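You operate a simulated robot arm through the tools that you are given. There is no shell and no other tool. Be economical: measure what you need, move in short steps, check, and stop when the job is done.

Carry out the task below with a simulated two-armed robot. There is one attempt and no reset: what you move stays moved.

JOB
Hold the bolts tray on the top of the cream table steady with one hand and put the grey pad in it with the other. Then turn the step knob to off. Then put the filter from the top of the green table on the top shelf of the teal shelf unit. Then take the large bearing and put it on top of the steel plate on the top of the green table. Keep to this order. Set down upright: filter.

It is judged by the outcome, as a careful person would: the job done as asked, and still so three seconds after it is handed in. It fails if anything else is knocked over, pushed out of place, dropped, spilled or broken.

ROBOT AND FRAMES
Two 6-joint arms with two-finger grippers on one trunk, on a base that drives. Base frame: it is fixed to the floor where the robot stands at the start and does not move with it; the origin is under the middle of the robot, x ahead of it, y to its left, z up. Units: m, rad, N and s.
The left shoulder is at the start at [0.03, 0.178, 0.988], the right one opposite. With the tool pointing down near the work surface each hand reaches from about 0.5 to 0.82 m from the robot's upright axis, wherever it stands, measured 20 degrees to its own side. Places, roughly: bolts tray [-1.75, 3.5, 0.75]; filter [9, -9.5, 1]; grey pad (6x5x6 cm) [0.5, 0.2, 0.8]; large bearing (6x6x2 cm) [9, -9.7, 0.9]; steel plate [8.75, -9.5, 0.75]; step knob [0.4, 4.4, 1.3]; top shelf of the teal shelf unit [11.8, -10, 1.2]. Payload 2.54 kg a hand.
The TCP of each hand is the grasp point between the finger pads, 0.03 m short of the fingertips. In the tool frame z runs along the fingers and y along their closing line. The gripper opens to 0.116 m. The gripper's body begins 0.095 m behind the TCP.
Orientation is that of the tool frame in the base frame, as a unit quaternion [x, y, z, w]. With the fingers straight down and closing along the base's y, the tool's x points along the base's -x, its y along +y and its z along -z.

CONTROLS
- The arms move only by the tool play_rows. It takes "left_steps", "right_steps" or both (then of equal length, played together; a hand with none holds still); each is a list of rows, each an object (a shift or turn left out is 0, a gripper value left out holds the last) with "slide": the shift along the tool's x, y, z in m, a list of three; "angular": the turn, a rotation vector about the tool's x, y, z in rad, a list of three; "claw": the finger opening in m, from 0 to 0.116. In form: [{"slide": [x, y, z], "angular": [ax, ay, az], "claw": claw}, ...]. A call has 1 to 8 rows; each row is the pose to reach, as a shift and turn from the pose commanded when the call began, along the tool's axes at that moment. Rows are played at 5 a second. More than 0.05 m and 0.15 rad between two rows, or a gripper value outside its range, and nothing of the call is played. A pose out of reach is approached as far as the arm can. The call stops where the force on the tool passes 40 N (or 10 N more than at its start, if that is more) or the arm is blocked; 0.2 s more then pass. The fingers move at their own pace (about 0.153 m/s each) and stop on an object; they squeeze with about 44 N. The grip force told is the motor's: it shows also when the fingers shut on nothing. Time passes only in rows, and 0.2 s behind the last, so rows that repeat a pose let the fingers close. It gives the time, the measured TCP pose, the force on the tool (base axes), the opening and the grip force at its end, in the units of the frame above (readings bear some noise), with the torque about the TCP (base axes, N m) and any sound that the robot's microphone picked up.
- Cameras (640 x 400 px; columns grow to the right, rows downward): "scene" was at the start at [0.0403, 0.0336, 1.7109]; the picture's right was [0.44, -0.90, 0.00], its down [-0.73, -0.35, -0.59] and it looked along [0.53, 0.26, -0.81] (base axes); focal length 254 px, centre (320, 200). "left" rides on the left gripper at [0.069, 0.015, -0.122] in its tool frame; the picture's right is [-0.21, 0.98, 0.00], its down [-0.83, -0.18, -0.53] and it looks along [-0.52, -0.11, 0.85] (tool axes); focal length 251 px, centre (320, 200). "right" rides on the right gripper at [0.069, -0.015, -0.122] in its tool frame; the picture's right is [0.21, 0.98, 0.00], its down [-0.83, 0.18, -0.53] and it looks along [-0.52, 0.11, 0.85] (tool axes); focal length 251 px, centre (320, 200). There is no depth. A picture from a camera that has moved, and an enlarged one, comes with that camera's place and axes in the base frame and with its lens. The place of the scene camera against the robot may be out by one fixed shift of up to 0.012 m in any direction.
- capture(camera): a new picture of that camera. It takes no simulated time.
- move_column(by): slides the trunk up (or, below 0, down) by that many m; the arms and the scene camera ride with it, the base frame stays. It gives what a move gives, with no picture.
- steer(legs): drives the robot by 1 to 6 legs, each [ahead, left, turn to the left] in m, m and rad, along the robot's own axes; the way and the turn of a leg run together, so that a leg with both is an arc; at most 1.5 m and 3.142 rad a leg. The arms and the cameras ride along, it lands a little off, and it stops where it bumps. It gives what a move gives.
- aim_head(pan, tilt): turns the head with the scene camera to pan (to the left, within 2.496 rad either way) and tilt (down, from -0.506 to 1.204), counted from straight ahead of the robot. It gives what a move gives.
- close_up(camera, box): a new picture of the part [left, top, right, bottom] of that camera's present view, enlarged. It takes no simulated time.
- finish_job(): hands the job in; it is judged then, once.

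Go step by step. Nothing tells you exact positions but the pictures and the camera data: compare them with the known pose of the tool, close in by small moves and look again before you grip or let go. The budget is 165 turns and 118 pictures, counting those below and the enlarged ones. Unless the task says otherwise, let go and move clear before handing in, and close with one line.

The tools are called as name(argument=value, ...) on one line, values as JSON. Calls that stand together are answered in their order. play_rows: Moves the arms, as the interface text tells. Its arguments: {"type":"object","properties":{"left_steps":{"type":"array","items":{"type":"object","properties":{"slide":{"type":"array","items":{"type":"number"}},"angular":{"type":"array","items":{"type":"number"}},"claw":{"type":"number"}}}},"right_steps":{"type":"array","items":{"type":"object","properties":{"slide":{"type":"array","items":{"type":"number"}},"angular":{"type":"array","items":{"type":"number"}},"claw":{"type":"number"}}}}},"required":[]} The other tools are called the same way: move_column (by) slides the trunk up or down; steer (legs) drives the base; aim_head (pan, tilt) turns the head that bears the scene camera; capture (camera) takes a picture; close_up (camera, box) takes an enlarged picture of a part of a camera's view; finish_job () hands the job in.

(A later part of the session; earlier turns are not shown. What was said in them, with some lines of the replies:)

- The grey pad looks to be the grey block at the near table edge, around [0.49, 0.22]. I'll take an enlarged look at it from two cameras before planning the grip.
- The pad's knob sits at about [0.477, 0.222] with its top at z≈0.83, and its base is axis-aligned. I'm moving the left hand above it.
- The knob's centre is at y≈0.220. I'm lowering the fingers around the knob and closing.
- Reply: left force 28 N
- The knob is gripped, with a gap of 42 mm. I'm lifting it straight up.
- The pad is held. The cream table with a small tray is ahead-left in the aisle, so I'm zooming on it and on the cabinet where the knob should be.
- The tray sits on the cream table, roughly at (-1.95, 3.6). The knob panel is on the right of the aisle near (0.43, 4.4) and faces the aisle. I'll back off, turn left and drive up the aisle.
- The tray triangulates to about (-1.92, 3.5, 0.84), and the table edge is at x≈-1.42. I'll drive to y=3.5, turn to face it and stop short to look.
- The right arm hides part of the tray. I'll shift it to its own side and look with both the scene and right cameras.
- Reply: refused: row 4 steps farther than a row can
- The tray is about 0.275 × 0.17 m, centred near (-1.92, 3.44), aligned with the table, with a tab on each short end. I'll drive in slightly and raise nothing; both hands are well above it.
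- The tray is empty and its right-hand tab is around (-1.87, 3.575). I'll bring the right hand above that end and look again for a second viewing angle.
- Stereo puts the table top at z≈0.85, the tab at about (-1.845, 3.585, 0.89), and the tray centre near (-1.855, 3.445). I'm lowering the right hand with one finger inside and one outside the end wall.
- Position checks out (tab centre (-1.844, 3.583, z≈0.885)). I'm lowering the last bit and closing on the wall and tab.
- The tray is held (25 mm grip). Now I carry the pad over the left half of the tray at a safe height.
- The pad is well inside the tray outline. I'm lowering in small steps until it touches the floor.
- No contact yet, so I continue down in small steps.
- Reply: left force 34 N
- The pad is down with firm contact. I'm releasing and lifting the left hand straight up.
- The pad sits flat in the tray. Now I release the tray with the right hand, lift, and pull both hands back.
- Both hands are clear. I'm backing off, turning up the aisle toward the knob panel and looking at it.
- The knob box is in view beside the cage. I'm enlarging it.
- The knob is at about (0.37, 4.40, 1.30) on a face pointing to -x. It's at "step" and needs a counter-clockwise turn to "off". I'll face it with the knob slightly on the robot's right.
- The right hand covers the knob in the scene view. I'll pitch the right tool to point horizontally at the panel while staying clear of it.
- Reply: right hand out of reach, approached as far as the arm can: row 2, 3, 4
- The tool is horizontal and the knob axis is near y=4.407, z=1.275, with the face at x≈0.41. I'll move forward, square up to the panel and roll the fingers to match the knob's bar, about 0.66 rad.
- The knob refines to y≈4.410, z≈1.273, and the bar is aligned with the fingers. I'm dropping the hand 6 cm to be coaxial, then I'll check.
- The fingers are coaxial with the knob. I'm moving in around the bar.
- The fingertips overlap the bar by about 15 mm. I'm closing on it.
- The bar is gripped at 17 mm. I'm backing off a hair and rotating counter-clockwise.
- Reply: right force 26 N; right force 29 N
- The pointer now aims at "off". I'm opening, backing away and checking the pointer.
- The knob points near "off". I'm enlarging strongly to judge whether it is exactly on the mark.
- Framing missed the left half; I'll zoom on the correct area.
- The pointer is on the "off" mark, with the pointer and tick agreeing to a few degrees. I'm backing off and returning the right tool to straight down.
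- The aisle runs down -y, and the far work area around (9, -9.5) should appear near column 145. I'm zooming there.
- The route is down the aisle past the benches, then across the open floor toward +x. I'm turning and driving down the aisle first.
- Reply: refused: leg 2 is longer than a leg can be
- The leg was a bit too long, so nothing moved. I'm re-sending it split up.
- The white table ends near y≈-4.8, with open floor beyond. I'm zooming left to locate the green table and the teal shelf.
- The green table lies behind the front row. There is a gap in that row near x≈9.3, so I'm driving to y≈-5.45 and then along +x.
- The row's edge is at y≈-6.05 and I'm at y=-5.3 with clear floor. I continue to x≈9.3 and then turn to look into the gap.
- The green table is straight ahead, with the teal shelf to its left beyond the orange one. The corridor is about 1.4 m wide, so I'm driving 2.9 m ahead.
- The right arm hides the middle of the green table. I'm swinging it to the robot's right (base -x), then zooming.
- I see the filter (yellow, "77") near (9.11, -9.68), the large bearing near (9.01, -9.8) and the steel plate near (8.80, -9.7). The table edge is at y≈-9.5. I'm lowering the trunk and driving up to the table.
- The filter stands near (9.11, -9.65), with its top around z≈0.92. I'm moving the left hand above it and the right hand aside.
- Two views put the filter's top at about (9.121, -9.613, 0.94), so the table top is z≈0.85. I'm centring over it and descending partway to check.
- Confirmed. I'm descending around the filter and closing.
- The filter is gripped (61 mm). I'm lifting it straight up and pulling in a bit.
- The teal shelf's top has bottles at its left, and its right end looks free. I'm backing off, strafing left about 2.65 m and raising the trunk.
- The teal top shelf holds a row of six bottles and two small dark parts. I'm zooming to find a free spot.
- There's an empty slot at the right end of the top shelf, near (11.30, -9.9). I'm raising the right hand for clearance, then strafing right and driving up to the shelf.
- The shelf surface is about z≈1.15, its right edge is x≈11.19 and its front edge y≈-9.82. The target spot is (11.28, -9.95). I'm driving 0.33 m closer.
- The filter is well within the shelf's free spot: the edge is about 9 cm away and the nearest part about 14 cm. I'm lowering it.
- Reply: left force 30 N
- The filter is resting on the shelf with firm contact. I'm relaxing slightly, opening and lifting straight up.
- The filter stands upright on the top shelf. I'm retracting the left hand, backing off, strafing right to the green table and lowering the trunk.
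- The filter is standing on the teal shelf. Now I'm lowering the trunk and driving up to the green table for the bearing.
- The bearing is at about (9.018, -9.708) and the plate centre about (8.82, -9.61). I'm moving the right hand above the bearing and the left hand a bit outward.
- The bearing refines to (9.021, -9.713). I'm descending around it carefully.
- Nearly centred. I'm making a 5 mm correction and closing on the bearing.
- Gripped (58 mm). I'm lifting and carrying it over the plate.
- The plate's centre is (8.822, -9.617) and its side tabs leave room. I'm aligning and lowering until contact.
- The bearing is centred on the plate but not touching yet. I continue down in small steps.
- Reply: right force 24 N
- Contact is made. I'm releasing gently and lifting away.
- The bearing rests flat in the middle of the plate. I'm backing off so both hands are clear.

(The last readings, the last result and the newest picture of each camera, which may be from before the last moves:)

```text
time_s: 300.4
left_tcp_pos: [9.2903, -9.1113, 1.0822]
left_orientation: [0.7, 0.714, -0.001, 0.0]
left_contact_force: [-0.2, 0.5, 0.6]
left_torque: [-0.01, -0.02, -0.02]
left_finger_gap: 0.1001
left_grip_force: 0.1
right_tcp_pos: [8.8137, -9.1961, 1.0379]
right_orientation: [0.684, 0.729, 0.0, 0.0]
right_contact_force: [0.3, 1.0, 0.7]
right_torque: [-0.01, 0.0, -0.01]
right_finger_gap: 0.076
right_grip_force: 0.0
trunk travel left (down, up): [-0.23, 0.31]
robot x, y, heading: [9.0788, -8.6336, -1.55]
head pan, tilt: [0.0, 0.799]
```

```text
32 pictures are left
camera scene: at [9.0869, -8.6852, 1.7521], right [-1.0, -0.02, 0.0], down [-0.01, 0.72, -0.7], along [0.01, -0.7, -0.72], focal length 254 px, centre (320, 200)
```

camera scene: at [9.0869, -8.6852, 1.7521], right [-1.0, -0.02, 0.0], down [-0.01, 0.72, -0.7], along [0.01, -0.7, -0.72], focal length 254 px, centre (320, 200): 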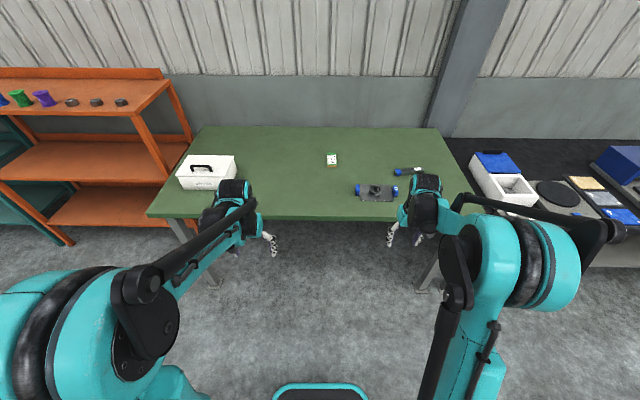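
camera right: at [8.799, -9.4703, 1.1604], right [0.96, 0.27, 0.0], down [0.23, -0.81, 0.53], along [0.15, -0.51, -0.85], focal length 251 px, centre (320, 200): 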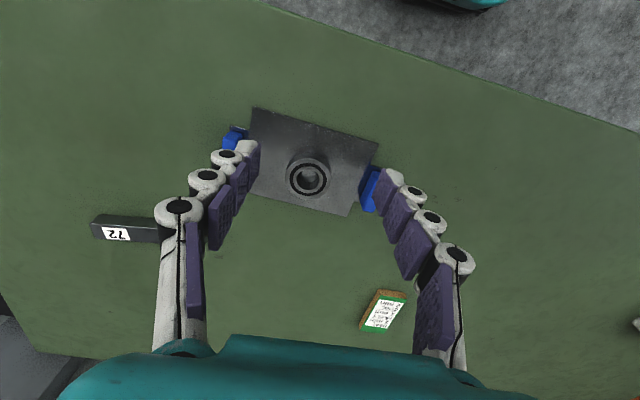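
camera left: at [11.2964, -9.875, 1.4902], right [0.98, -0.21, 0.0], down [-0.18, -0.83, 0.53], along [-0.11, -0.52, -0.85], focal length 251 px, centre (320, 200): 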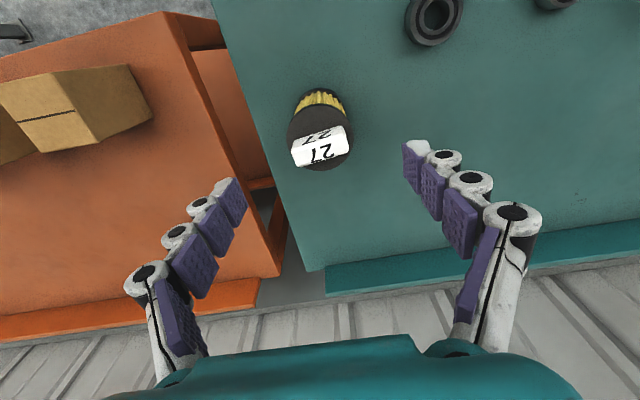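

Everything is in place and both hands are clear, so I'm handing in.

finish_job()

```text
The job is handed in.
```

I did all four parts in the order you gave and handed the job in: the pad is in the bolts tray, the knob points to off, the filter stands upright on the teal top shelf, and the large bearing sits on the steel plate. Two small points: the tray slid about 5 mm as I gripped it, and the knob's pointer reads a few degrees past the "off" tick.
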